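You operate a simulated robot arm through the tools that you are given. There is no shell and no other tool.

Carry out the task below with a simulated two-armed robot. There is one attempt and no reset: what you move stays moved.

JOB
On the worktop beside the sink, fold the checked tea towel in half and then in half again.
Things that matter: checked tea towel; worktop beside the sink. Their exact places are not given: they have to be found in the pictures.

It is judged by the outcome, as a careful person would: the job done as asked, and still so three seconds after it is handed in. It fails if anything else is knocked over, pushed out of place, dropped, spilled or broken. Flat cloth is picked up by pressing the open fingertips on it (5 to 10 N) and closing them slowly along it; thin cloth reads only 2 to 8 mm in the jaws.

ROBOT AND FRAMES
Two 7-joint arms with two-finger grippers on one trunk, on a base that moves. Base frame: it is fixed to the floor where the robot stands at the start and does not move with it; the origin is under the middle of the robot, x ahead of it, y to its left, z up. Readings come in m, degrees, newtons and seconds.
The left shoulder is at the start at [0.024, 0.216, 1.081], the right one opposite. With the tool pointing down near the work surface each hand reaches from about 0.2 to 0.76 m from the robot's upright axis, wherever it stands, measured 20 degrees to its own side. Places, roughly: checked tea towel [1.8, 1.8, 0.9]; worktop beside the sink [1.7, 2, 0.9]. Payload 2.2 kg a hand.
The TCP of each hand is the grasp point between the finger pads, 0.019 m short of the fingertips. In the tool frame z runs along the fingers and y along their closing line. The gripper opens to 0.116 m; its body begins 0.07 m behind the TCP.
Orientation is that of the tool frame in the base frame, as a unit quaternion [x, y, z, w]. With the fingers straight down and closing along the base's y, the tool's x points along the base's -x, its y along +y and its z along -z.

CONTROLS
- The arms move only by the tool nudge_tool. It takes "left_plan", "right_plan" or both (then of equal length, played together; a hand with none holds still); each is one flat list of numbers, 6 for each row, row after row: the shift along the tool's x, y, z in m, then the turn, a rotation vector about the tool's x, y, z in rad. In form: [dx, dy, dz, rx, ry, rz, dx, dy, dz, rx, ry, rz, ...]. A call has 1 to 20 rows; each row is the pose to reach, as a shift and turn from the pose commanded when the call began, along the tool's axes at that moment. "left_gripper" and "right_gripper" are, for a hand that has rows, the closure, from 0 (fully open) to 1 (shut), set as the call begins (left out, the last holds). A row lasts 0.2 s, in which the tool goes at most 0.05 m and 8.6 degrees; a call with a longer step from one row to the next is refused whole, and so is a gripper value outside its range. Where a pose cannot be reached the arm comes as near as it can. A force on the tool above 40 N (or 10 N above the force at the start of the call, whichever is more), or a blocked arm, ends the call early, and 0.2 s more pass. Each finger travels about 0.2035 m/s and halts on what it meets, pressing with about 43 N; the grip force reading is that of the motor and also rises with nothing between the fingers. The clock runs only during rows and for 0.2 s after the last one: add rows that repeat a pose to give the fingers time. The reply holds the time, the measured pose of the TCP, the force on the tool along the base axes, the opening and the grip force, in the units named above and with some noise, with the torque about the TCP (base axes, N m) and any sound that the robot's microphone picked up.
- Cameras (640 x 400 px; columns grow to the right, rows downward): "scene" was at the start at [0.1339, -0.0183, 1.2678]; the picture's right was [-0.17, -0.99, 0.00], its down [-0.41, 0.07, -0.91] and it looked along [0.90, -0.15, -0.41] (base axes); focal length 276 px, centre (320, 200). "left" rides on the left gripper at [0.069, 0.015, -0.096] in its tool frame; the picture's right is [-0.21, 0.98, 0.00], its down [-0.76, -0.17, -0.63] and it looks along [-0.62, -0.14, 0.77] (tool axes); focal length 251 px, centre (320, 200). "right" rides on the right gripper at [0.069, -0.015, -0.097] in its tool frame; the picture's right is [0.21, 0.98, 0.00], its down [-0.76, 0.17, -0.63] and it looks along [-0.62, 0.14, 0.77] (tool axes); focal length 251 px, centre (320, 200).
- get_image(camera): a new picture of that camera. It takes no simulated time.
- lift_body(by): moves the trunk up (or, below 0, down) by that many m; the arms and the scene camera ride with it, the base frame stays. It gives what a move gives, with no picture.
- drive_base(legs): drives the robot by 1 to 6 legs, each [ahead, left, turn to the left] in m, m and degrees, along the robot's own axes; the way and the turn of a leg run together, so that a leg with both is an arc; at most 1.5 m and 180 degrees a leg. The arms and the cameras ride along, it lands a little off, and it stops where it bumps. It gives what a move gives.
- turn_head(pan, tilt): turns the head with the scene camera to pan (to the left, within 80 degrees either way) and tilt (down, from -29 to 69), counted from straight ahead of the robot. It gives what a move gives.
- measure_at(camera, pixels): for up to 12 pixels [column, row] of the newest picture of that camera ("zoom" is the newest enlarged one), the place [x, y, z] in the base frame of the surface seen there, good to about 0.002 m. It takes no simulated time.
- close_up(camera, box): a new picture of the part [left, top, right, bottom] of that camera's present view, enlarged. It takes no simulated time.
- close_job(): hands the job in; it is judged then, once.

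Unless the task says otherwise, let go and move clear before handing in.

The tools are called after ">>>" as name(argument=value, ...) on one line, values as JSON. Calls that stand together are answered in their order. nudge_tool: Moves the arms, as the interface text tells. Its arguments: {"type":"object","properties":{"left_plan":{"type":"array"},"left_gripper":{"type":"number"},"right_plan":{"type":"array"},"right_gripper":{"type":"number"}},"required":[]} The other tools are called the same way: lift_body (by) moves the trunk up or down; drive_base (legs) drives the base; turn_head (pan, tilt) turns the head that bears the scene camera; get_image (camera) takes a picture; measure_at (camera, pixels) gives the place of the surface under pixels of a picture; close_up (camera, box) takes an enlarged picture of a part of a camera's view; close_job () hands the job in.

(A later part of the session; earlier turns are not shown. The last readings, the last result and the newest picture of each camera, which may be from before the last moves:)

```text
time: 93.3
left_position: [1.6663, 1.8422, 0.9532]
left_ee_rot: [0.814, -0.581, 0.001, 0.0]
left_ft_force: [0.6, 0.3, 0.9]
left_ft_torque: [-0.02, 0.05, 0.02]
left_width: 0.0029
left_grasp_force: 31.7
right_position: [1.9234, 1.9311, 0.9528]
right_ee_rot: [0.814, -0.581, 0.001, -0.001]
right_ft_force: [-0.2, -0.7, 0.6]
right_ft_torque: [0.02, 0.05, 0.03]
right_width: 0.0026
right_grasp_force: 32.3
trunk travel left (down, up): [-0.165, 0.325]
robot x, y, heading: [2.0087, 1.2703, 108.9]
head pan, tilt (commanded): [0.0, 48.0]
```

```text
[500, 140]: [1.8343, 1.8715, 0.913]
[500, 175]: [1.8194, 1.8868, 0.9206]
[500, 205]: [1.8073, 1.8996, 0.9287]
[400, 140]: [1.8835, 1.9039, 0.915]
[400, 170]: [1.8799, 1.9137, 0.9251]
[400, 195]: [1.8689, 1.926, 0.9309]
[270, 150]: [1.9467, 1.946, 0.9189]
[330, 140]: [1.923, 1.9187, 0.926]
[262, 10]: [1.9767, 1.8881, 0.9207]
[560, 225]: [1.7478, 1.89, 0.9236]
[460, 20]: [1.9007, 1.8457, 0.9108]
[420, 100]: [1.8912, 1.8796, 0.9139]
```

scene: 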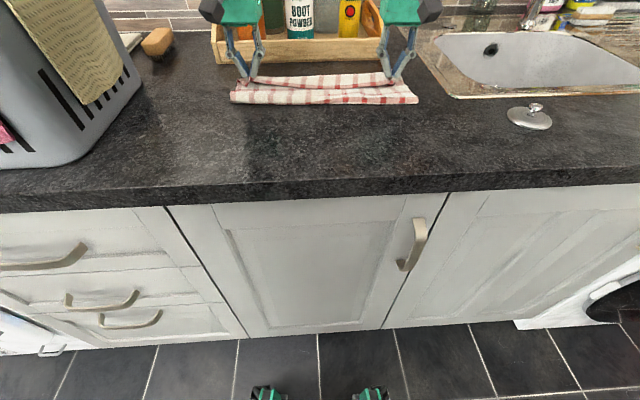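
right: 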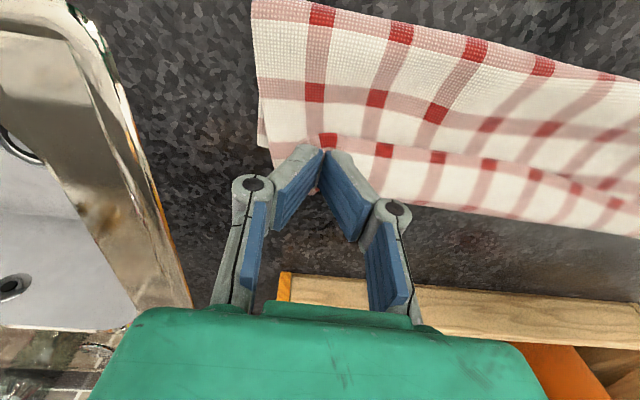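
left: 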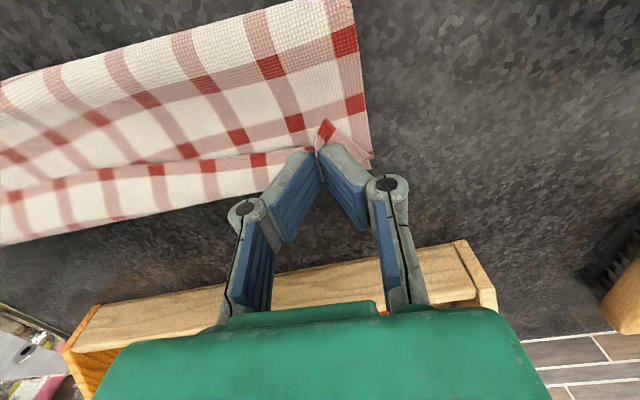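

The lifted edge is at depth 0.213 to 0.217 m, right over the back edge (0.2185 m), held about 1.5 cm up. I lower both hands until they press the edge onto the back edge.

>>> nudge_tool(left_plan=[-0.001, 0, 0.005, 0, 0, 0, -0.002, 0, 0.01, 0, 0, 0, -0.003, 0, 0.014, 0, 0, 0, -0.003, 0, 0.017, 0, 0, 0, -0.003, 0, 0.017, 0, 0, 0], right_plan=[-0.0005, 0, 0.005, 0, 0, 0, -0.001, 0, 0.01, 0, 0, 0, -0.001, 0, 0.014, 0, 0, 0, -0.001, 0, 0.017, 0, 0, 0, -0.001, 0, 0.017, 0, 0, 0])

>>> get_image(camera="left")

>>> get_image(camera="right")

```text
time: 94.5
left_position: [1.6639, 1.8452, 0.9342]
left_ee_rot: [0.814, -0.581, 0.001, 0.0]
left_ft_force: [0.4, 0.0, 0.6]
left_ft_torque: [-0.01, -0.01, -0.01]
left_width: 0.0027
left_grasp_force: 31.8
right_position: [1.9253, 1.9329, 0.9357]
right_ee_rot: [0.815, -0.58, 0.002, -0.001]
right_ft_force: [1.9, 0.7, 0.8]
right_ft_torque: [-0.07, 0.08, 0.01]
right_width: 0.0043
right_grasp_force: 36.0
trunk travel left (down, up): [-0.165, 0.325]
robot x, y, heading: [2.011, 1.2669, 109.3]
head pan, tilt (commanded): [0.0, 48.0]
```

```text
taken
```

left: 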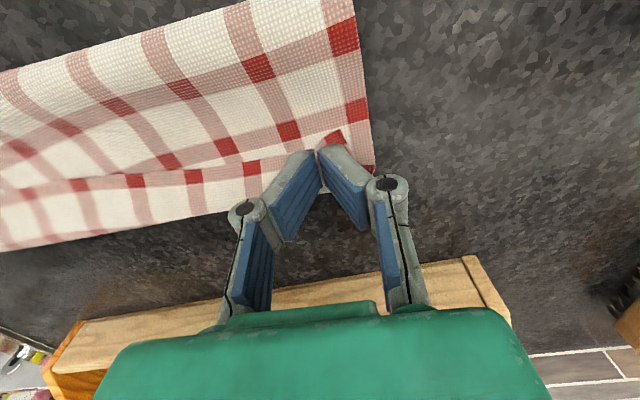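

```text
taken
```

right: 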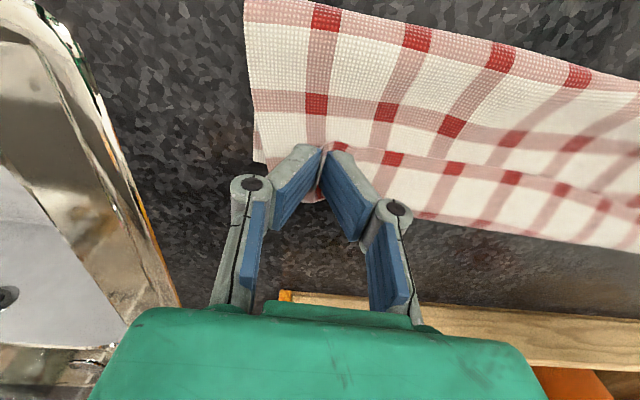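

No press yet (0.6 to 0.8 N), so I go down a little more until it presses on the layers.

>>> nudge_tool(left_plan=[0, 0, 0.0015, 0, 0, 0, 0, 0, 0.0025, 0, 0, 0, 0, 0, 0.0025, 0, 0, 0], right_plan=[0, 0, 0.0015, 0, 0, 0, 0, 0, 0.003, 0, 0, 0, 0, 0, 0.003, 0, 0, 0])

```text
time: 95.3
left_position: [1.6647, 1.8441, 0.9327]
left_ee_rot: [0.814, -0.581, 0.0, 0.0]
left_ft_force: [-0.9, 1.0, 4.2]
left_ft_torque: [0.0, 0.01, 0.0]
left_width: 0.0028
left_grasp_force: 32.0
right_position: [1.9257, 1.9324, 0.9321]
right_ee_rot: [0.814, -0.581, 0.0, 0.0]
right_ft_force: [-0.1, 0.4, 3.7]
right_ft_torque: [0.04, -0.01, -0.02]
right_width: 0.003
right_grasp_force: 32.0
trunk travel left (down, up): [-0.165, 0.325]
robot x, y, heading: [2.0113, 1.2653, 109.5]
head pan, tilt (commanded): [0.0, 48.0]
```

Both hands press lightly (about 4 N) at the back edge. I open the fingers slowly in steps, so that the gathered cloth spreads out flat again.

>>> nudge_tool(left_plan=[0, 0, 0, 0, 0, 0, 0, 0, 0, 0, 0, 0], right_plan=[0, 0, 0, 0, 0, 0, 0, 0, 0, 0, 0, 0], left_gripper=0.92, right_gripper=0.92)

>>> nudge_tool(left_plan=[0, 0, 0, 0, 0, 0, 0, 0, 0, 0, 0, 0], right_plan=[0, 0, 0, 0, 0, 0, 0, 0, 0, 0, 0, 0], left_gripper=0.84, right_gripper=0.84)

>>> nudge_tool(left_plan=[0, 0, 0, 0, 0, 0, 0, 0, 0, 0, 0, 0], right_plan=[0, 0, 0, 0, 0, 0, 0, 0, 0, 0, 0, 0], left_gripper=0.76, right_gripper=0.76)

>>> get_image(camera="left")

>>> get_image(camera="right")

```text
time: 95.9
left_position: [1.6647, 1.8442, 0.9326]
left_ee_rot: [0.814, -0.581, 0.0, 0.0]
left_ft_force: [-0.4, 1.5, 3.6]
left_ft_torque: [0.01, 0.0, 0.04]
left_width: 0.008
left_grasp_force: 0.0
right_position: [1.9254, 1.9319, 0.9329]
right_ee_rot: [0.814, -0.581, 0.0, 0.0]
right_ft_force: [-0.7, -0.5, 3.3]
right_ft_torque: [-0.01, -0.04, -0.01]
right_width: 0.0079
right_grasp_force: 0.0
trunk travel left (down, up): [-0.165, 0.325]
robot x, y, heading: [2.0099, 1.2666, 109.3]
head pan, tilt (commanded): [0.0, 48.0]
```

```text
time: 96.5
left_position: [1.6646, 1.8444, 0.9329]
left_ee_rot: [0.813, -0.582, 0.0, 0.001]
left_ft_force: [0.3, 1.6, 4.5]
left_ft_torque: [0.02, 0.01, -0.02]
left_width: 0.0178
left_grasp_force: 0.0
right_position: [1.9263, 1.9322, 0.9331]
right_ee_rot: [0.814, -0.581, 0.0, 0.0]
right_ft_force: [-0.6, 0.2, 4.6]
right_ft_torque: [0.02, -0.01, 0.01]
right_width: 0.0178
right_grasp_force: 0.1
trunk travel left (down, up): [-0.165, 0.325]
robot x, y, heading: [2.0083, 1.2659, 109.3]
head pan, tilt (commanded): [0.0, 48.0]
```

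```text
time: 97.1
left_position: [1.6645, 1.8437, 0.9324]
left_ee_rot: [0.814, -0.581, 0.001, 0.001]
left_ft_force: [0.4, -0.1, 3.5]
left_ft_torque: [0.02, 0.03, 0.01]
left_width: 0.0282
left_grasp_force: 0.1
right_position: [1.9261, 1.9316, 0.9329]
right_ee_rot: [0.815, -0.58, 0.001, 0.001]
right_ft_force: [0.5, 0.5, 5.1]
right_ft_torque: [-0.01, 0.01, 0.02]
right_width: 0.0276
right_grasp_force: 0.1
trunk travel left (down, up): [-0.165, 0.325]
robot x, y, heading: [2.008, 1.2642, 109.1]
head pan, tilt (commanded): [0.0, 48.0]
```

```text
taken
```

left: 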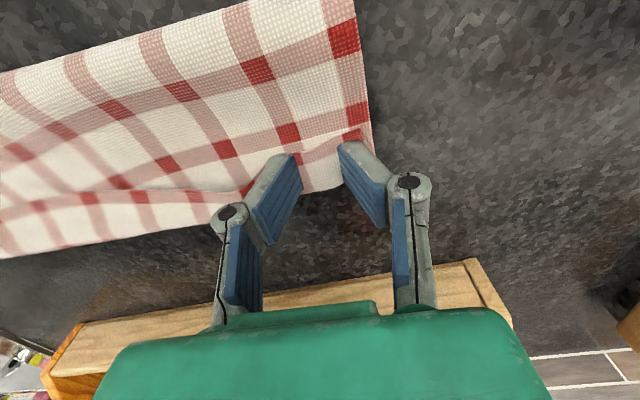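

```text
taken
```

right: 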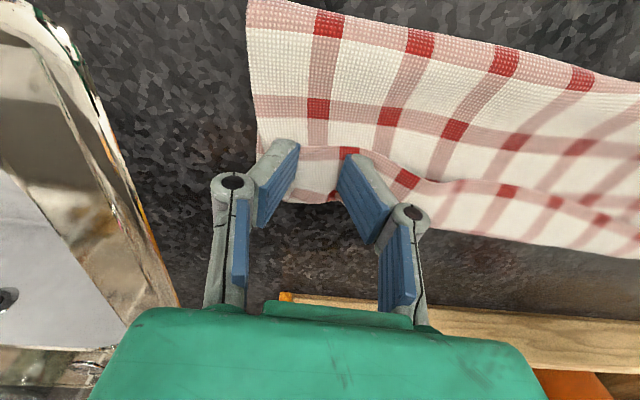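

The gathers opened flat between the fingers, edge at (325,185) left and (320,190) right. I open a little more and lift straight up to see the result.

>>> nudge_tool(left_plan=[0, 0, 0, 0, 0, 0, 0, 0, 0, 0, 0, 0], right_plan=[0, 0, 0, 0, 0, 0, 0, 0, 0, 0, 0, 0], left_gripper=0.68, right_gripper=0.68)

>>> nudge_tool(left_plan=[0, 0, -0.005, 0, 0, 0, 0, 0, -0.015, 0, 0, 0, 0, 0, -0.03, 0, 0, 0, 0, 0, -0.05, 0, 0, 0, 0, 0, -0.07, 0, 0, 0, 0, 0, -0.09, 0, 0, 0], right_plan=[0, 0, -0.005, 0, 0, 0, 0, 0, -0.015, 0, 0, 0, 0, 0, -0.03, 0, 0, 0, 0, 0, -0.05, 0, 0, 0, 0, 0, -0.07, 0, 0, 0, 0, 0, -0.09, 0, 0, 0])

>>> get_image(camera="left")

>>> get_image(camera="right")

>>> get_image(camera="scene")

```text
time: 97.7
left_position: [1.6643, 1.8437, 0.9333]
left_ee_rot: [0.814, -0.581, 0.002, 0.0]
left_ft_force: [0.1, 0.6, 4.4]
left_ft_torque: [-0.04, 0.01, -0.01]
left_width: 0.0381
left_grasp_force: 0.0
right_position: [1.9258, 1.9322, 0.9328]
right_ee_rot: [0.814, -0.581, 0.001, 0.0]
right_ft_force: [0.0, -0.3, 4.1]
right_ft_torque: [-0.03, -0.01, 0.0]
right_width: 0.0372
right_grasp_force: 0.1
trunk travel left (down, up): [-0.165, 0.325]
robot x, y, heading: [2.0118, 1.2686, 109.1]
head pan, tilt (commanded): [0.0, 48.0]
```

```text
time: 99.1
left_position: [1.6631, 1.8456, 1.0236]
left_ee_rot: [0.813, -0.582, 0.001, 0.001]
left_ft_force: [-0.4, -0.4, 0.3]
left_ft_torque: [0.01, 0.01, 0.0]
left_width: 0.0372
left_grasp_force: 0.1
right_position: [1.9275, 1.932, 1.0235]
right_ee_rot: [0.814, -0.58, 0.0, -0.001]
right_ft_force: [-0.4, 0.2, -0.6]
right_ft_torque: [-0.01, -0.01, -0.01]
right_width: 0.0369
right_grasp_force: 0.0
trunk travel left (down, up): [-0.165, 0.325]
robot x, y, heading: [2.0069, 1.2634, 109.4]
head pan, tilt (commanded): [0.0, 48.0]
```

```text
taken
```

left: 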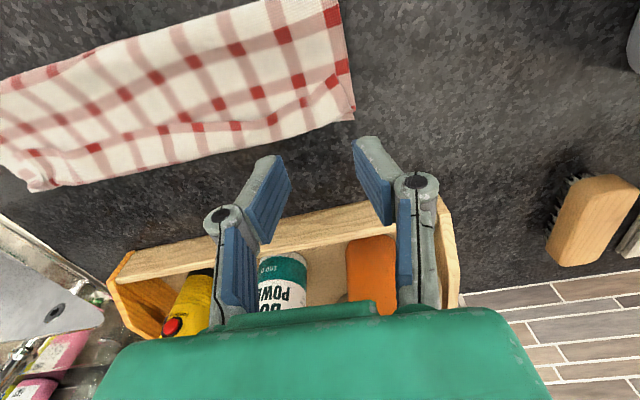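

```text
taken
```

right: 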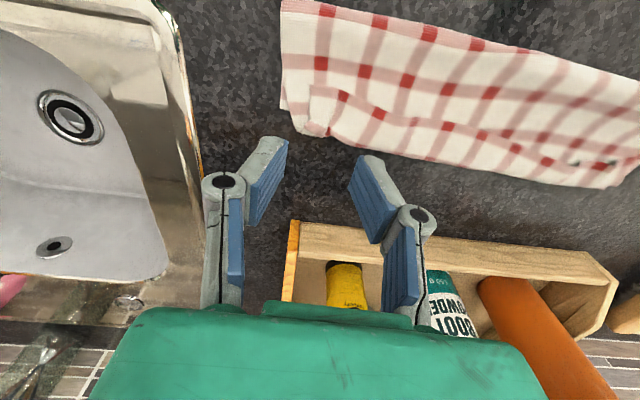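

```text
taken
```

scene: 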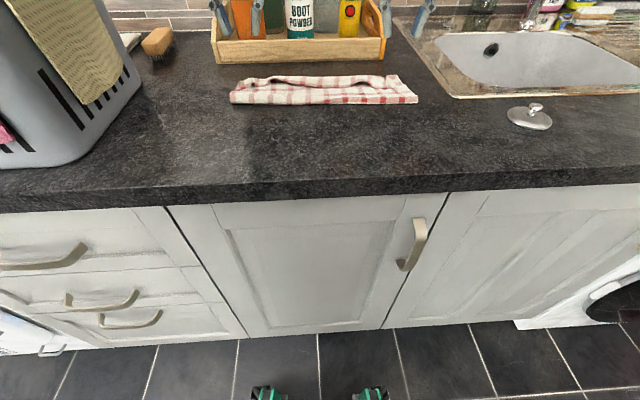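

The first fold lies well, with the front edge on the back edge; a slight bulge shows along the back at (320,82). I take a close look and measure the corners.

>>> close_up(camera="scene", box=[220, 60, 430, 120])

>>> close_up(camera="right", box=[260, 0, 640, 200])

>>> measure_at(camera="right", pixels=[[284, 5], [283, 98], [296, 130], [330, 133], [420, 160], [500, 175], [610, 187], [450, 110], [560, 165], [340, 60], [430, 60], [600, 130]])

>>> measure_at(camera="left", pixels=[[338, 3], [353, 112], [345, 118], [230, 148], [120, 175], [48, 188], [26, 183], [3, 165], [200, 60], [290, 90], [100, 130], [180, 120]])

```text
3.05 times, centred on (325, 90) of scene
```

zoom: 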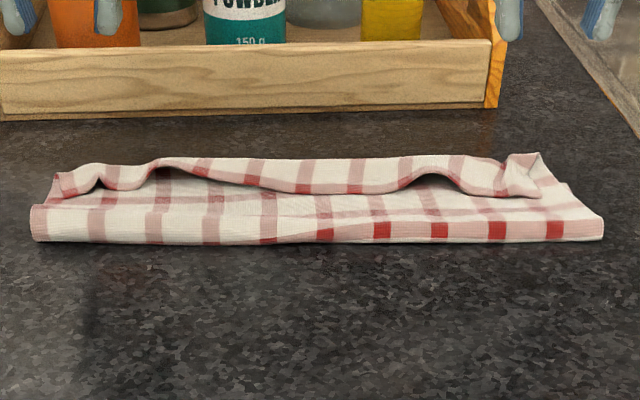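

```text
1.68 times, centred on (450, 100) of right
```

zoom: 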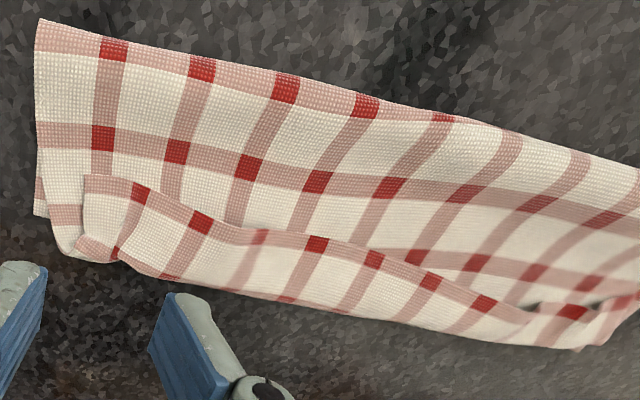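

```text
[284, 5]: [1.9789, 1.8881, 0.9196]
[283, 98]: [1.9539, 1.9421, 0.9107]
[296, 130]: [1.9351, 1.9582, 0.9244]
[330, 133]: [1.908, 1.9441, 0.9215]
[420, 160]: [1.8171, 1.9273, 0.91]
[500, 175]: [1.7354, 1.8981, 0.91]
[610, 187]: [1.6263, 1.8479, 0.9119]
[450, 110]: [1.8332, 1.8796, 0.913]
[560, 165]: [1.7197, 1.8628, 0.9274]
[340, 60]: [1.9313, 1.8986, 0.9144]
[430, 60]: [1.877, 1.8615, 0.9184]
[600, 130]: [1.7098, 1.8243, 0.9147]
```

```text
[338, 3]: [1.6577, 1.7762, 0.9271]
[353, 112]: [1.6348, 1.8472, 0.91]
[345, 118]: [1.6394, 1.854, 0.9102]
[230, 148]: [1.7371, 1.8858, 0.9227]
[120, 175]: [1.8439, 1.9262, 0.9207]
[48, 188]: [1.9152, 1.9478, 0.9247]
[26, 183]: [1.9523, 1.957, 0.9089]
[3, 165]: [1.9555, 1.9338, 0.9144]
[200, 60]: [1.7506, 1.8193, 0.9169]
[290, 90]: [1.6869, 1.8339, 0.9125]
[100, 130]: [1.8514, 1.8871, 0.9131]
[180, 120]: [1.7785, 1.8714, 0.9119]
```

The enlarged views show that the top layer's edge strip (about 2 to 3 cm) has curled back over itself along the back, with its free edge at (85,180)-(410,260) in the right close-up. I take the scene close-up again and measure the strip and the fold line.

>>> close_up(camera="scene", box=[220, 65, 430, 115])

>>> measure_at(camera="zoom", pixels=[[32, 222], [320, 220], [602, 218], [300, 190], [300, 172], [300, 150], [540, 160], [520, 180], [60, 175], [180, 150], [430, 165], [560, 175]])

```text
3.05 times, centred on (325, 90) of scene
```

zoom: 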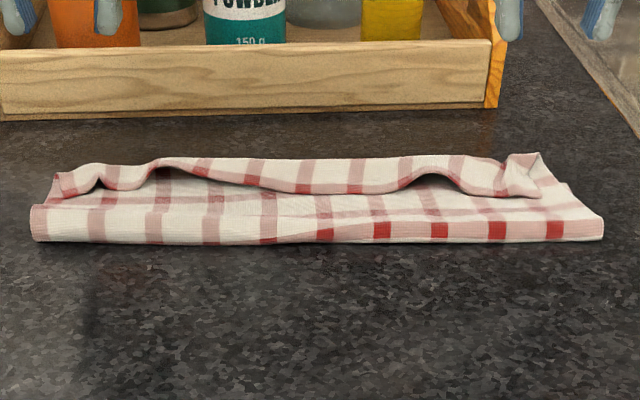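

```text
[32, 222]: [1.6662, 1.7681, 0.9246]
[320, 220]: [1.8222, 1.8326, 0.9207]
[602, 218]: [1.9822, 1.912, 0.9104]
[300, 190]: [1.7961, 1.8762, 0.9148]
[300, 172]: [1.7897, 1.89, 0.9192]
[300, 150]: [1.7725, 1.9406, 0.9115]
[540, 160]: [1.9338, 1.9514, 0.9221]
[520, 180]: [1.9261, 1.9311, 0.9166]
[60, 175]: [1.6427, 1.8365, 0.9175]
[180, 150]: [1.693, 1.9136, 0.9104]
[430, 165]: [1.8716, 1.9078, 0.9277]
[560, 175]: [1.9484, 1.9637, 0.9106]
```

I raise and pull back both hands so that their cameras see the whole folded towel from above.

>>> nudge_tool(left_plan=[0.02, 0.01, -0.015, 0, 0, 0, 0.04, 0.02, -0.03, 0, 0, 0, 0.06, 0.03, -0.045, 0, 0, 0, 0.08, 0.04, -0.06, 0, 0, 0, 0.1, 0.05, -0.07, 0, 0, 0, 0.1, 0.05, -0.07, 0, 0, 0], right_plan=[0.02, -0.01, -0.015, 0, 0, 0, 0.04, -0.02, -0.03, 0, 0, 0, 0.06, -0.03, -0.045, 0, 0, 0, 0.08, -0.04, -0.06, 0, 0, 0, 0.1, -0.05, -0.07, 0, 0, 0, 0.1, -0.05, -0.07, 0, 0, 0])

>>> get_image(camera="left")

>>> get_image(camera="right")

>>> close_up(camera="right", box=[280, 100, 640, 320])

```text
time: 100.5
left_position: [1.6474, 1.7339, 1.0908]
left_ee_rot: [0.813, -0.582, 0.001, 0.001]
left_ft_force: [-0.1, 0.6, 0.1]
left_ft_torque: [-0.03, -0.05, 0.03]
left_width: 0.0372
left_grasp_force: 0.1
right_position: [2.0064, 1.857, 1.0908]
right_ee_rot: [0.814, -0.581, 0.001, 0.001]
right_ft_force: [-0.9, 0.0, -0.5]
right_ft_torque: [-0.03, 0.01, -0.01]
right_width: 0.0371
right_grasp_force: 0.1
trunk travel left (down, up): [-0.165, 0.325]
robot x, y, heading: [2.0138, 1.2679, 109.1]
head pan, tilt (commanded): [0.0, 48.0]
```

```text
taken
```

left: 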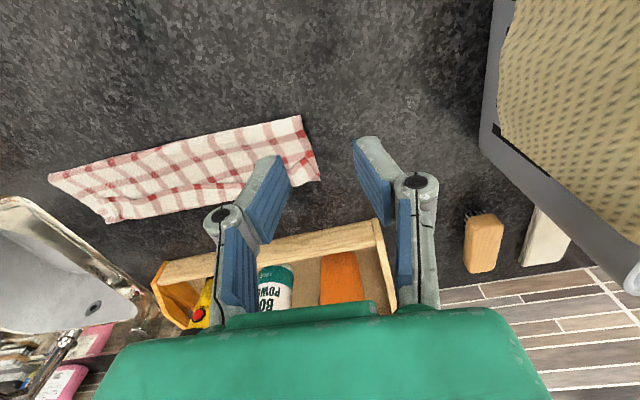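

```text
taken
```

right: 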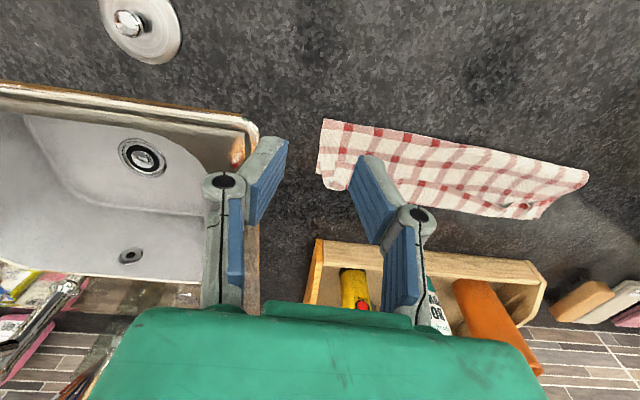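

```text
1.78 times, centred on (460, 210) of right
```

zoom: 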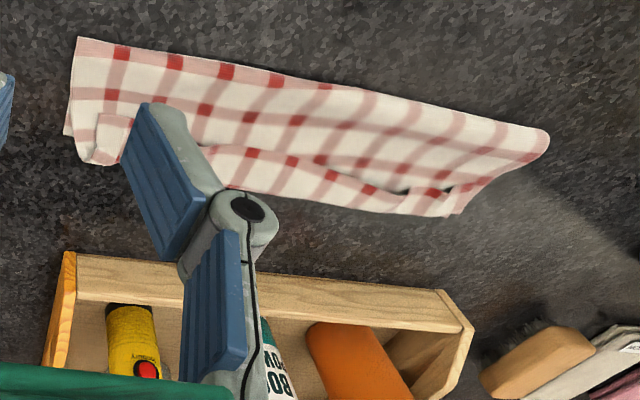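

The folded towel is now fully visible: fold line from (78,40) to (548,140), back edge from (90,160) to (462,212). I measure it in this enlarged view.

>>> measure_at(camera="zoom", pixels=[[79, 42], [300, 85], [540, 138], [68, 132], [92, 160], [120, 160], [270, 190], [400, 212], [460, 212], [300, 160], [245, 152], [380, 185]])

>>> measure_at(left="\n", camera="left", pixels=[[298, 118], [318, 180], [310, 184], [50, 178], [110, 220], [180, 140], [200, 190], [150, 215], [210, 212], [190, 185]])

>>> close_up(camera="left", box=[30, 100, 350, 240])

```text
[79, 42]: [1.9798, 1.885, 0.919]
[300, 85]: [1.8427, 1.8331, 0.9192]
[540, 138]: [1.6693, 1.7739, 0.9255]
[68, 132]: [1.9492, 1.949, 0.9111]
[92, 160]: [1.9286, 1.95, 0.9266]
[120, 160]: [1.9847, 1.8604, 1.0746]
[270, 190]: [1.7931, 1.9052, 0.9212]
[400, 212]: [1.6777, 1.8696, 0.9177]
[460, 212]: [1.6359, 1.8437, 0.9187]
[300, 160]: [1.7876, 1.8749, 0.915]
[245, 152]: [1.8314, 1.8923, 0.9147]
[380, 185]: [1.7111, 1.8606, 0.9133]
```

```text
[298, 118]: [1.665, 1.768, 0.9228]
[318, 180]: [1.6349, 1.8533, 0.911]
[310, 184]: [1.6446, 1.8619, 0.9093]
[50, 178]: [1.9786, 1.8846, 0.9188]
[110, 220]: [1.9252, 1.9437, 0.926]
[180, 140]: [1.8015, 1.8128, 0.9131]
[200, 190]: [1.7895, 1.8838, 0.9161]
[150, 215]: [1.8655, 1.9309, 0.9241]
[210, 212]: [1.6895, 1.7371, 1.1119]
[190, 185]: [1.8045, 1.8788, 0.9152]
```

```text
2.00 times, centred on (190, 170) of left
```

zoom: 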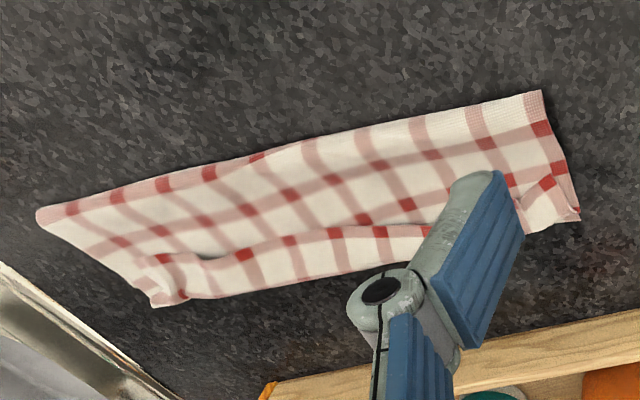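

The flap measured about 2.7 cm wide, so the fold line sits at depth 0.137 m instead of 0.109 m. My plan is to brush the flap outward over the back edge with the fingertips, then re-grip the correctly turned edge and re-lay it; first I bring both hands, fingers 6 cm open, just in front of the flap.

>>> nudge_tool(left_plan=[-0.0106, -0.0184, 0.005, 0, 0, 0, -0.0212, -0.0367, 0.015, 0, 0, 0, -0.0317, -0.0551, 0.03, 0, 0, 0, -0.0423, -0.0734, 0.05, 0, 0, 0, -0.0529, -0.0918, 0.07, 0, 0, 0, -0.0529, -0.0918, 0.09, 0, 0, 0, -0.0529, -0.0918, 0.11, 0, 0, 0, -0.0529, -0.0918, 0.13, 0, 0, 0, -0.0529, -0.0918, 0.145, 0, 0, 0, -0.0529, -0.0918, 0.145, 0, 0, 0], right_plan=[-0.0104, 0.0185, 0.005, 0, 0, 0, -0.0207, 0.0371, 0.015, 0, 0, 0, -0.0311, 0.0556, 0.03, 0, 0, 0, -0.0414, 0.0742, 0.05, 0, 0, 0, -0.0518, 0.0927, 0.07, 0, 0, 0, -0.0518, 0.0927, 0.09, 0, 0, 0, -0.0518, 0.0927, 0.11, 0, 0, 0, -0.0518, 0.0927, 0.13, 0, 0, 0, -0.0518, 0.0927, 0.145, 0, 0, 0, -0.0518, 0.0927, 0.145, 0, 0, 0], left_gripper=0.48, right_gripper=0.48)

>>> get_image(camera="left")

>>> get_image(camera="right")

>>> get_image(camera="scene")

```text
time: 102.7
left_position: [1.7195, 1.8137, 0.9479]
left_ee_rot: [0.813, -0.582, 0.0, 0.001]
left_ft_force: [0.1, -0.5, 0.8]
left_ft_torque: [-0.02, -0.05, -0.02]
left_width: 0.0602
left_grasp_force: 0.0
right_position: [1.9016, 1.872, 0.9454]
right_ee_rot: [0.814, -0.581, 0.0, -0.001]
right_ft_force: [0.6, -0.3, 0.2]
right_ft_torque: [0.0, 0.02, 0.01]
right_width: 0.0603
right_grasp_force: 0.1
trunk travel left (down, up): [-0.165, 0.325]
robot x, y, heading: [2.009, 1.2642, 109.1]
head pan, tilt (commanded): [0.0, 48.0]
```

```text
taken
```

left: 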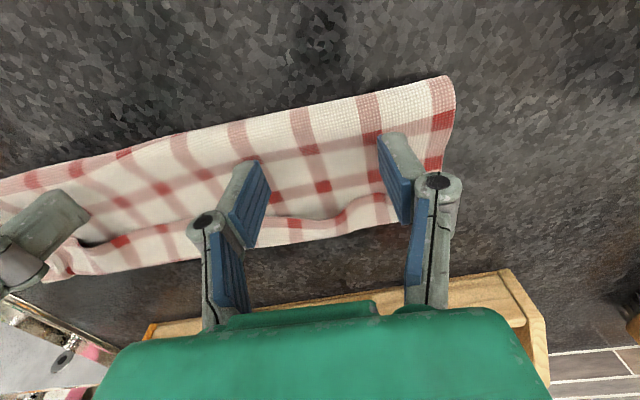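

```text
taken
```

right: 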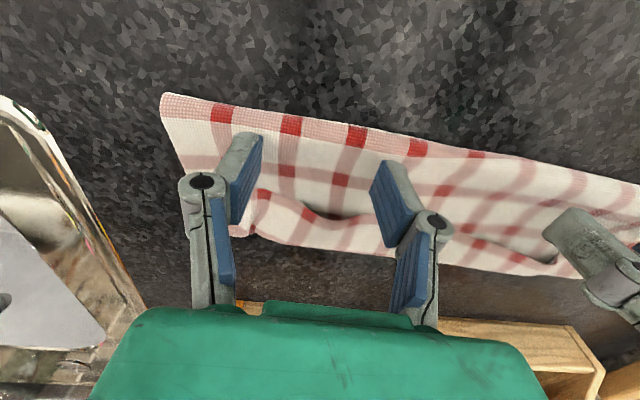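

```text
taken
```

scene: 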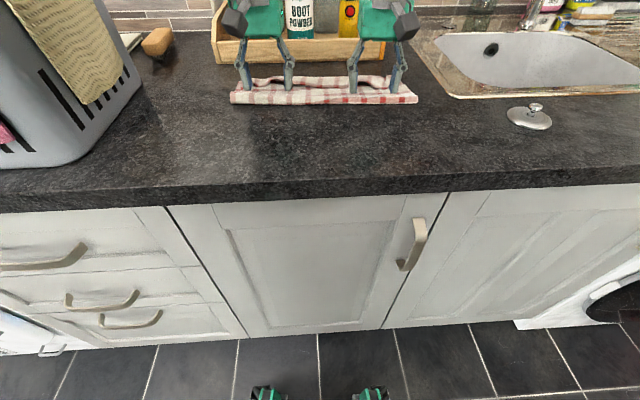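

The fingers stand just in front of the flap's free edge (left view (310,215), right view (340,215)). I lower the tips to about 1.5 mm above the top layer and brush forward slowly over the back edge.

>>> nudge_tool(left_plan=[0, 0, 0.006, 0, 0, 0, 0, 0, 0.0125, 0, 0, 0, 0, 0, 0.0125, 0, 0, 0], right_plan=[0, 0, 0.005, 0, 0, 0, 0, 0, 0.01, 0, 0, 0, 0, 0, 0.01, 0, 0, 0])

>>> nudge_tool(left_plan=[-0.006, 0, 0, 0, 0, 0, -0.012, 0, 0, 0, 0, 0, -0.018, 0, 0, 0, 0, 0, -0.024, 0, 0, 0, 0, 0, -0.03, 0, 0, 0, 0, 0, -0.036, 0, 0, 0, 0, 0], right_plan=[-0.006, 0, 0, 0, 0, 0, -0.012, 0, 0, 0, 0, 0, -0.018, 0, 0, 0, 0, 0, -0.024, 0, 0, 0, 0, 0, -0.03, 0, 0, 0, 0, 0, -0.036, 0, 0, 0, 0, 0])

>>> get_image(camera="left")

>>> get_image(camera="right")

```text
time: 103.5
left_position: [1.7208, 1.8151, 0.9364]
left_ee_rot: [0.814, -0.581, 0.001, 0.0]
left_ft_force: [-0.4, 0.2, -0.2]
left_ft_torque: [0.01, 0.03, -0.01]
left_width: 0.0603
left_grasp_force: 0.1
right_position: [1.9019, 1.8722, 0.9369]
right_ee_rot: [0.814, -0.581, 0.001, 0.0]
right_ft_force: [0.6, -0.2, -0.7]
right_ft_torque: [-0.01, 0.0, -0.02]
right_width: 0.0602
right_grasp_force: 0.0
trunk travel left (down, up): [-0.165, 0.325]
robot x, y, heading: [2.0091, 1.2656, 109.3]
head pan, tilt (commanded): [0.0, 48.0]
```

```text
time: 104.9
left_position: [1.7085, 1.8495, 0.934]
left_ee_rot: [0.813, -0.582, 0.0, 0.002]
left_ft_force: [0.2, 0.1, 0.5]
left_ft_torque: [0.02, -0.03, -0.01]
left_width: 0.0602
left_grasp_force: 0.0
right_position: [1.8884, 1.9072, 0.9374]
right_ee_rot: [0.815, -0.58, 0.002, -0.001]
right_ft_force: [-0.2, 0.7, -0.6]
right_ft_torque: [-0.02, 0.01, 0.0]
right_width: 0.0602
right_grasp_force: 0.1
trunk travel left (down, up): [-0.165, 0.325]
robot x, y, heading: [2.0102, 1.2664, 109.4]
head pan, tilt (commanded): [0.0, 48.0]
```

```text
taken
```

left: 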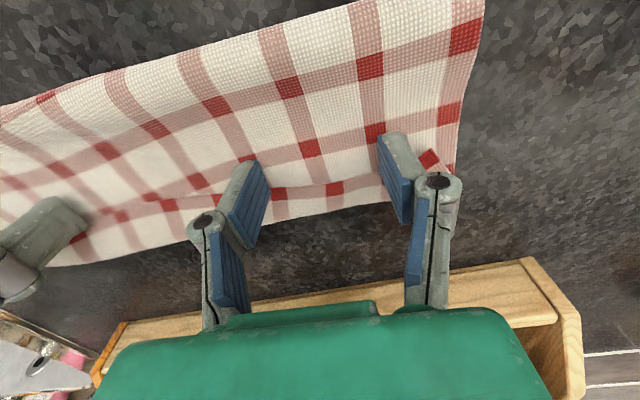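

```text
taken
```

right: 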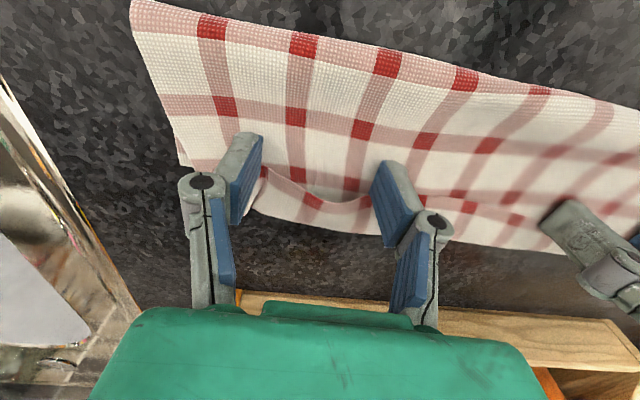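

The fingers have met the flap and are pushing it up; forces are still near zero. I keep brushing forward another 5 cm past the back edge, with the right hand 2 mm lower.

>>> nudge_tool(left_plan=[-0.006, 0, 0, 0, 0, 0, -0.012, 0, 0, 0, 0, 0, -0.018, 0, 0, 0, 0, 0, -0.024, 0, 0, 0, 0, 0, -0.03, 0, 0, 0, 0, 0, -0.036, 0, 0, 0, 0, 0, -0.042, 0, 0, 0, 0, 0, -0.048, 0, 0, 0, 0, 0], right_plan=[-0.006, 0, 0.001, 0, 0, 0, -0.012, 0, 0.002, 0, 0, 0, -0.018, 0, 0.002, 0, 0, 0, -0.024, 0, 0.002, 0, 0, 0, -0.03, 0, 0.002, 0, 0, 0, -0.036, 0, 0.002, 0, 0, 0, -0.042, 0, 0.002, 0, 0, 0, -0.048, 0, 0.002, 0, 0, 0])

>>> get_image(camera="left")

>>> get_image(camera="right")

>>> close_up(camera="scene", box=[220, 55, 430, 120])

```text
time: 106.7
left_position: [1.6923, 1.8868, 0.9345]
left_ee_rot: [0.814, -0.581, 0.001, 0.002]
left_ft_force: [0.4, -0.1, 0.3]
left_ft_torque: [0.02, -0.01, 0.0]
left_width: 0.0601
left_grasp_force: 0.1
left hand out of reach, approached as far as the arm can: row 7, 8
right_position: [1.8756, 1.9506, 0.934]
right_ee_rot: [0.815, -0.58, 0.002, -0.001]
right_ft_force: [0.2, -1.1, 0.3]
right_ft_torque: [0.03, 0.01, 0.05]
right_width: 0.0605
right_grasp_force: 0.0
right hand out of reach, approached as far as the arm can: row 8
trunk travel left (down, up): [-0.165, 0.325]
robot x, y, heading: [2.009, 1.2676, 109.4]
head pan, tilt (commanded): [0.0, 48.0]
```

```text
taken
```

left: 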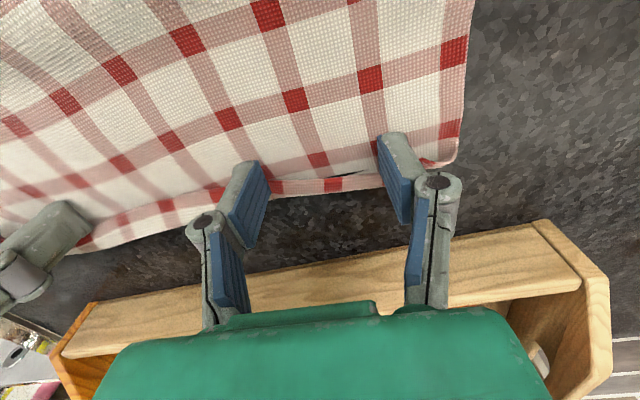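

```text
taken
```

right: 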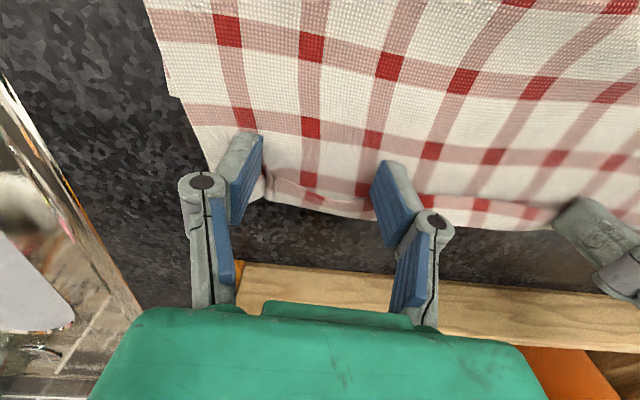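

```text
3.05 times, centred on (325, 88) of scene
```

zoom: 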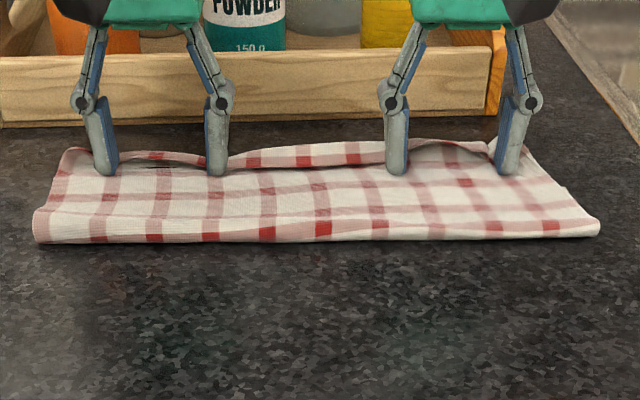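

The flap is nearly upright or over: only a narrow strip is left along the fingers (left view (310,185), right view (320,200)), but the hands are at the end of their reach. I measure the strip to see its state.

>>> measure_at(camera="left", pixels=[[310, 180], [310, 188], [360, 183], [310, 165], [140, 215], [140, 235], [60, 245], [450, 160], [455, 120], [310, 200]])

>>> measure_at(camera="right", pixels=[[320, 185], [320, 205], [320, 170], [290, 190], [480, 205], [480, 222], [480, 190], [550, 210], [230, 120], [180, 100], [320, 220]])

>>> close_up(camera="left", box=[40, 100, 480, 280])

```text
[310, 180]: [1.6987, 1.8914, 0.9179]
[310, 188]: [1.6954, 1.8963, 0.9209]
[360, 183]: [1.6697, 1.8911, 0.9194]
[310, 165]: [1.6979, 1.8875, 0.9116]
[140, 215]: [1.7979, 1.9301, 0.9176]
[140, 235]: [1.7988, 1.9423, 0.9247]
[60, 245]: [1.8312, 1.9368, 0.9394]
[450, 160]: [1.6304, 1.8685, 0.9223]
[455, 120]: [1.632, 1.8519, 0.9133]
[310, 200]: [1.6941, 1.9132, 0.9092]
```

```text
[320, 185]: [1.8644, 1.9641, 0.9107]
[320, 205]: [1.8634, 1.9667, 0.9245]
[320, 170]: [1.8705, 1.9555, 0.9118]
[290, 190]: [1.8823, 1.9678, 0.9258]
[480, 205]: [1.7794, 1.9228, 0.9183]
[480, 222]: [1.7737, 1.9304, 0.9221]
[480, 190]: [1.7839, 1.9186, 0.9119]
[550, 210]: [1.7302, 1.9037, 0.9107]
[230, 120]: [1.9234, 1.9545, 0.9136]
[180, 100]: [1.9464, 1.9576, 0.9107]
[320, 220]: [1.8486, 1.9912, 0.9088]
```

```text
1.45 times, centred on (260, 190) of left
```

zoom: 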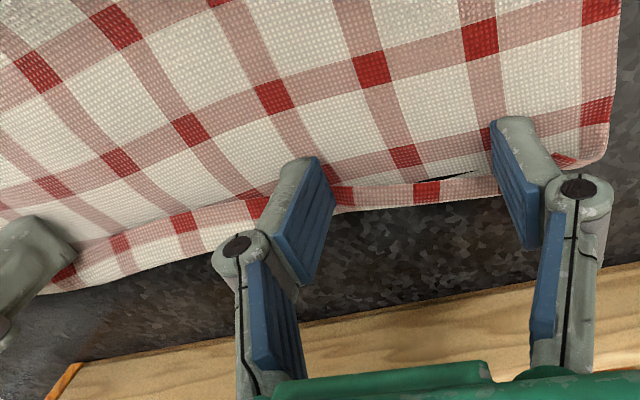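

The top layer now lies on the worktop out to depth 0.24 m with only a 1 cm edge strip standing up in front of the fingers. I lift the hands straight up, draw them back, and look.

>>> nudge_tool(left_plan=[0, 0, -0.01, 0, 0, 0, 0, 0, -0.025, 0, 0, 0, 0, 0, -0.045, 0, 0, 0, 0, 0, -0.07, 0, 0, 0, 0.02, 0, -0.1, 0, 0, 0, 0.05, 0.01, -0.12, 0, 0, 0, 0.08, 0.02, -0.14, 0, 0, 0, 0.11, 0.03, -0.15, 0, 0, 0, 0.13, 0.04, -0.15, 0, 0, 0], right_plan=[0, 0, -0.01, 0, 0, 0, 0, 0, -0.025, 0, 0, 0, 0, 0, -0.045, 0, 0, 0, 0, 0, -0.07, 0, 0, 0, 0.02, 0, -0.1, 0, 0, 0, 0.05, -0.01, -0.12, 0, 0, 0, 0.08, -0.02, -0.14, 0, 0, 0, 0.11, -0.03, -0.15, 0, 0, 0, 0.13, -0.04, -0.15, 0, 0, 0])

>>> get_image(camera="left")

>>> get_image(camera="right")

>>> close_up(camera="scene", box=[220, 55, 430, 120])

```text
time: 108.7
left_position: [1.6983, 1.8303, 1.105]
left_ee_rot: [0.814, -0.581, 0.001, 0.001]
left_ft_force: [-0.2, 0.0, 0.5]
left_ft_torque: [-0.01, -0.04, 0.02]
left_width: 0.0602
left_grasp_force: 0.1
left hand out of reach, approached as far as the arm can: row 2, 3, 4, 5, 6, 7, 8, 9
right_position: [1.9047, 1.9029, 1.1023]
right_ee_rot: [0.814, -0.58, 0.002, 0.001]
right_ft_force: [0.2, -0.7, 0.6]
right_ft_torque: [0.0, -0.03, 0.0]
right_width: 0.0603
right_grasp_force: 0.0
right hand out of reach, approached as far as the arm can: row 2, 3, 4, 5, 6, 7, 8, 9
trunk travel left (down, up): [-0.165, 0.325]
robot x, y, heading: [2.0123, 1.2625, 109.3]
head pan, tilt (commanded): [0.0, 48.0]
```

```text
taken
```

left: 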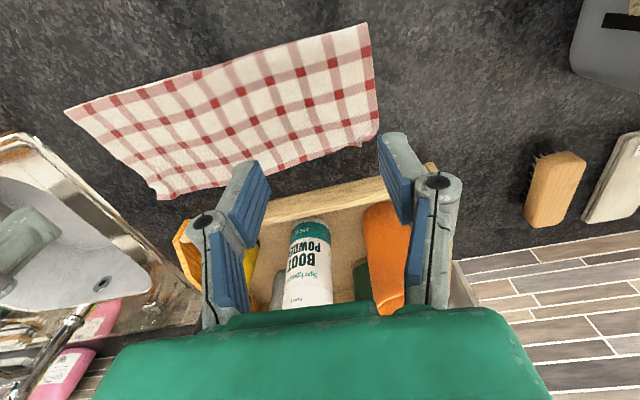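

```text
taken
```

right: 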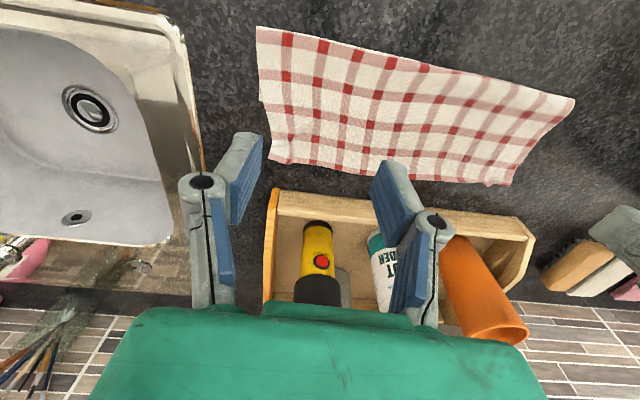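

```text
3.05 times, centred on (325, 88) of scene
```

zoom: 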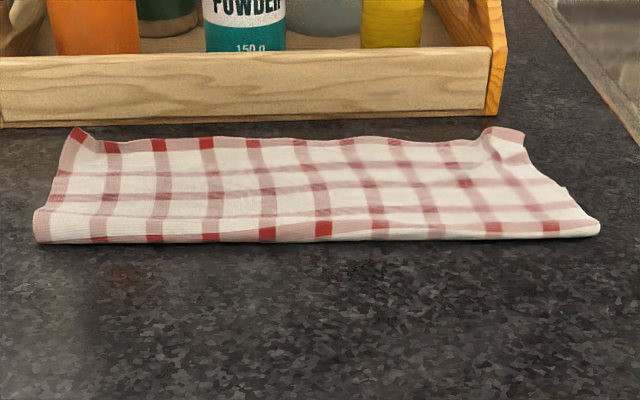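

The flap has flipped fully outward and the top layer lies flat. I measure all corners: top edge, bottom layer's back corners and the fold line.

>>> close_up(camera="right", box=[240, 10, 600, 210])

>>> measure_at(camera="right", pixels=[[258, 30], [573, 100], [414, 63], [260, 98], [270, 158], [290, 163], [370, 172], [440, 180], [508, 183], [516, 160], [400, 120], [340, 168]])

>>> measure_at(camera="left", pixels=[[364, 26], [68, 112], [220, 66], [377, 90], [377, 138], [360, 143], [300, 160], [165, 197], [155, 180], [230, 110], [120, 150], [200, 185]])

```text
1.78 times, centred on (420, 110) of right
```

zoom: 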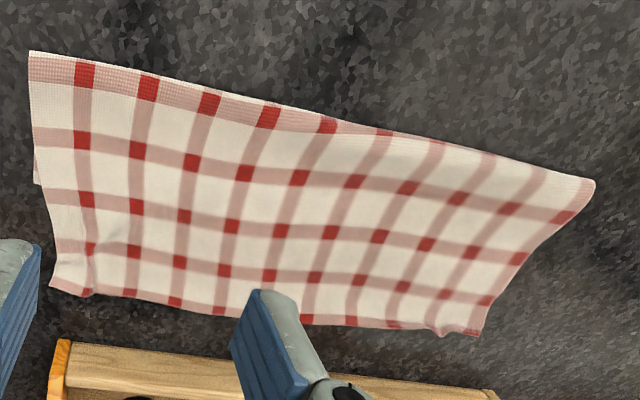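

```text
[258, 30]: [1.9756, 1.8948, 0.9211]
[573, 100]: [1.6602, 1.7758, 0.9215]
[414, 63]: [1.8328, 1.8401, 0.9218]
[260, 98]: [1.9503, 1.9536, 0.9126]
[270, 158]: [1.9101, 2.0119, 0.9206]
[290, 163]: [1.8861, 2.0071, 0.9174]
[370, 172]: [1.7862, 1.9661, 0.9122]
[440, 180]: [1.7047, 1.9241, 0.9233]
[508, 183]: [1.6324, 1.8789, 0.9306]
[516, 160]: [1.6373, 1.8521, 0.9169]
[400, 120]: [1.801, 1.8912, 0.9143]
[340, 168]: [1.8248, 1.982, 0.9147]
```

```text
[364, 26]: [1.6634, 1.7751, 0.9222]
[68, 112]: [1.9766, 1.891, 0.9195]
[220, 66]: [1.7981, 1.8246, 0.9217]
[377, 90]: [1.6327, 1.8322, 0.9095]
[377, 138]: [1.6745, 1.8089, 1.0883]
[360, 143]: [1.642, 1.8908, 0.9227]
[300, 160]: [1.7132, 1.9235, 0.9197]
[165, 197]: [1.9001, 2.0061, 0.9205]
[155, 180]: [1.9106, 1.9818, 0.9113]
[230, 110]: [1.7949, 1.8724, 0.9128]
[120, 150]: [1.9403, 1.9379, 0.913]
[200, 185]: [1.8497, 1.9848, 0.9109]
```

The top edge now lies at depth 0.257 (left) to 0.289 m (right), beyond the bottom layer's back edge at 0.218 m, so it can be gripped on bare worktop and re-laid. First I check where the arms have settled after the out-of-reach notice.

>>> nudge_tool(left_plan=[0, 0, 0, 0, 0, 0, 0, 0, 0, 0, 0, 0], right_plan=[0, 0, 0, 0, 0, 0, 0, 0, 0, 0, 0, 0])

>>> nudge_tool(left_plan=[0.02, 0, 0, 0, 0, 0, 0.04, 0, 0, 0, 0, 0, 0.06, 0.01, 0, 0, 0, 0, 0.06, 0.01, 0, 0, 0, 0], right_plan=[0.02, 0, 0, 0, 0, 0, 0.04, 0, 0, 0, 0, 0, 0.06, -0.01, 0, 0, 0, 0, 0.06, -0.01, 0, 0, 0, 0])

```text
time: 109.3
left_position: [1.6985, 1.8317, 1.1043]
left_ee_rot: [0.813, -0.582, 0.001, 0.001]
left_ft_force: [-0.1, 0.0, 0.8]
left_ft_torque: [0.02, 0.0, -0.03]
left_width: 0.0604
left_grasp_force: 0.0
right_position: [1.9046, 1.9035, 1.1021]
right_ee_rot: [0.813, -0.582, 0.001, 0.0]
right_ft_force: [0.1, 0.1, -0.6]
right_ft_torque: [-0.01, 0.01, -0.01]
right_width: 0.0603
right_grasp_force: 0.0
trunk travel left (down, up): [-0.165, 0.325]
robot x, y, heading: [2.0099, 1.2664, 109.2]
head pan, tilt (commanded): [0.0, 48.0]
```

```text
time: 110.3
left_position: [1.7041, 1.8282, 1.1096]
left_ee_rot: [0.814, -0.581, 0.002, 0.0]
left_ft_force: [0.7, 0.1, 0.1]
left_ft_torque: [0.0, -0.03, 0.0]
left_width: 0.0603
left_grasp_force: 0.1
left hand out of reach, approached as far as the arm can: row 1, 2, 3, 4
right_position: [1.9043, 1.8994, 1.1104]
right_ee_rot: [0.815, -0.58, 0.002, 0.0]
right_ft_force: [1.0, 0.9, 0.5]
right_ft_torque: [0.01, -0.02, 0.0]
right_width: 0.06
right_grasp_force: 0.0
right hand out of reach, approached as far as the arm can: row 1, 2, 3, 4
trunk travel left (down, up): [-0.165, 0.325]
robot x, y, heading: [2.0103, 1.2646, 109.2]
head pan, tilt (commanded): [0.0, 48.0]
```

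Both arms refuse to draw back from here, probably because the elbows are straight at this height. I lower the hands 8 cm first (still well clear of the towel) and then draw back.

>>> nudge_tool(left_plan=[0, 0, 0.02, 0, 0, 0, 0, 0, 0.04, 0, 0, 0, 0, 0, 0.06, 0, 0, 0, 0, 0, 0.08, 0, 0, 0, 0, 0, 0.08, 0, 0, 0], right_plan=[0, 0, 0.02, 0, 0, 0, 0, 0, 0.04, 0, 0, 0, 0, 0, 0.06, 0, 0, 0, 0, 0, 0.08, 0, 0, 0, 0, 0, 0.08, 0, 0, 0])

>>> nudge_tool(left_plan=[0.015, 0, 0, 0, 0, 0, 0.03, 0, 0, 0, 0, 0, 0.045, 0, 0, 0, 0, 0, 0.06, 0, 0, 0, 0, 0, 0.06, 0, 0, 0, 0, 0], right_plan=[0.015, 0, 0, 0, 0, 0, 0.03, 0, 0, 0, 0, 0, 0.045, 0, 0, 0, 0, 0, 0.06, 0, 0, 0, 0, 0, 0.06, 0, 0, 0, 0, 0])

```text
time: 111.5
left_position: [1.7055, 1.857, 1.0395]
left_ee_rot: [0.814, -0.581, 0.0, 0.001]
left_ft_force: [0.2, 0.1, 1.3]
left_ft_torque: [0.0, -0.01, 0.01]
left_width: 0.0603
left_grasp_force: 0.1
left hand out of reach, approached as far as the arm can: row 1, 2, 3, 4, 5
right_position: [1.886, 1.9206, 1.0381]
right_ee_rot: [0.814, -0.581, 0.001, -0.001]
right_ft_force: [0.6, 0.0, 0.3]
right_ft_torque: [0.01, 0.0, 0.01]
right_width: 0.0601
right_grasp_force: 0.0
right hand out of reach, approached as far as the arm can: row 1, 2, 3, 4, 5
trunk travel left (down, up): [-0.165, 0.325]
robot x, y, heading: [2.0087, 1.2659, 109.2]
head pan, tilt (commanded): [0.0, 48.0]
```

```text
time: 112.7
left_position: [1.7245, 1.851, 1.0553]
left_ee_rot: [0.813, -0.582, 0.002, 0.001]
left_ft_force: [0.4, 0.5, 0.2]
left_ft_torque: [0.03, 0.01, 0.03]
left_width: 0.0606
left_grasp_force: 0.0
left hand out of reach, approached as far as the arm can: row 1, 2, 3, 4, 5
right_position: [1.8737, 1.9062, 1.0531]
right_ee_rot: [0.814, -0.581, 0.001, 0.001]
right_ft_force: [-0.6, 0.1, -1.4]
right_ft_torque: [0.03, -0.01, -0.05]
right_width: 0.0601
right_grasp_force: 0.1
right hand out of reach, approached as far as the arm can: row 1, 2, 3, 4, 5
trunk travel left (down, up): [-0.165, 0.325]
robot x, y, heading: [2.0095, 1.2691, 109.4]
head pan, tilt (commanded): [0.0, 48.0]
```

The arms are stretched straight, so they slide along the limit of their reach instead of drawing back; the hands must not drift closer together. I try the left hand alone, moving outward, back and down.

>>> nudge_tool(left_plan=[0.02, 0.03, 0.01, 0, 0, 0, 0.05, 0.05, 0.02, 0, 0, 0, 0.08, 0.06, 0.02, 0, 0, 0, 0.11, 0.07, 0.02, 0, 0, 0, 0.14, 0.07, 0.02, 0, 0, 0, 0.14, 0.07, 0.02, 0, 0, 0])

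>>> get_image(camera="scene")

```text
time: 114.1
left_position: [1.6979, 1.8427, 1.0751]
left_ee_rot: [0.814, -0.581, 0.001, 0.001]
left_ft_force: [-0.1, 0.4, -0.6]
left_ft_torque: [-0.01, 0.0, 0.0]
left_width: 0.0605
left_grasp_force: 0.0
left hand out of reach, approached as far as the arm can: row 1, 2, 3, 4, 5, 6
right_position: [1.8747, 1.9061, 1.0531]
right_ee_rot: [0.814, -0.581, 0.003, -0.001]
right_ft_force: [-0.4, 0.3, -0.1]
right_ft_torque: [0.0, 0.0, 0.01]
right_width: 0.0602
right_grasp_force: 0.0
trunk travel left (down, up): [-0.165, 0.325]
robot x, y, heading: [2.0144, 1.2665, 109.3]
head pan, tilt (commanded): [0.0, 48.0]
```

```text
taken
```

scene: 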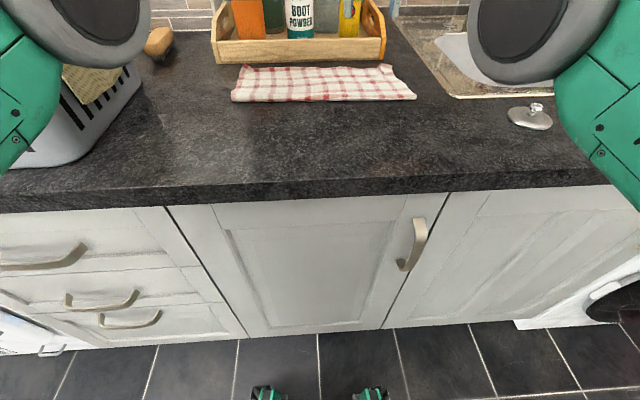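

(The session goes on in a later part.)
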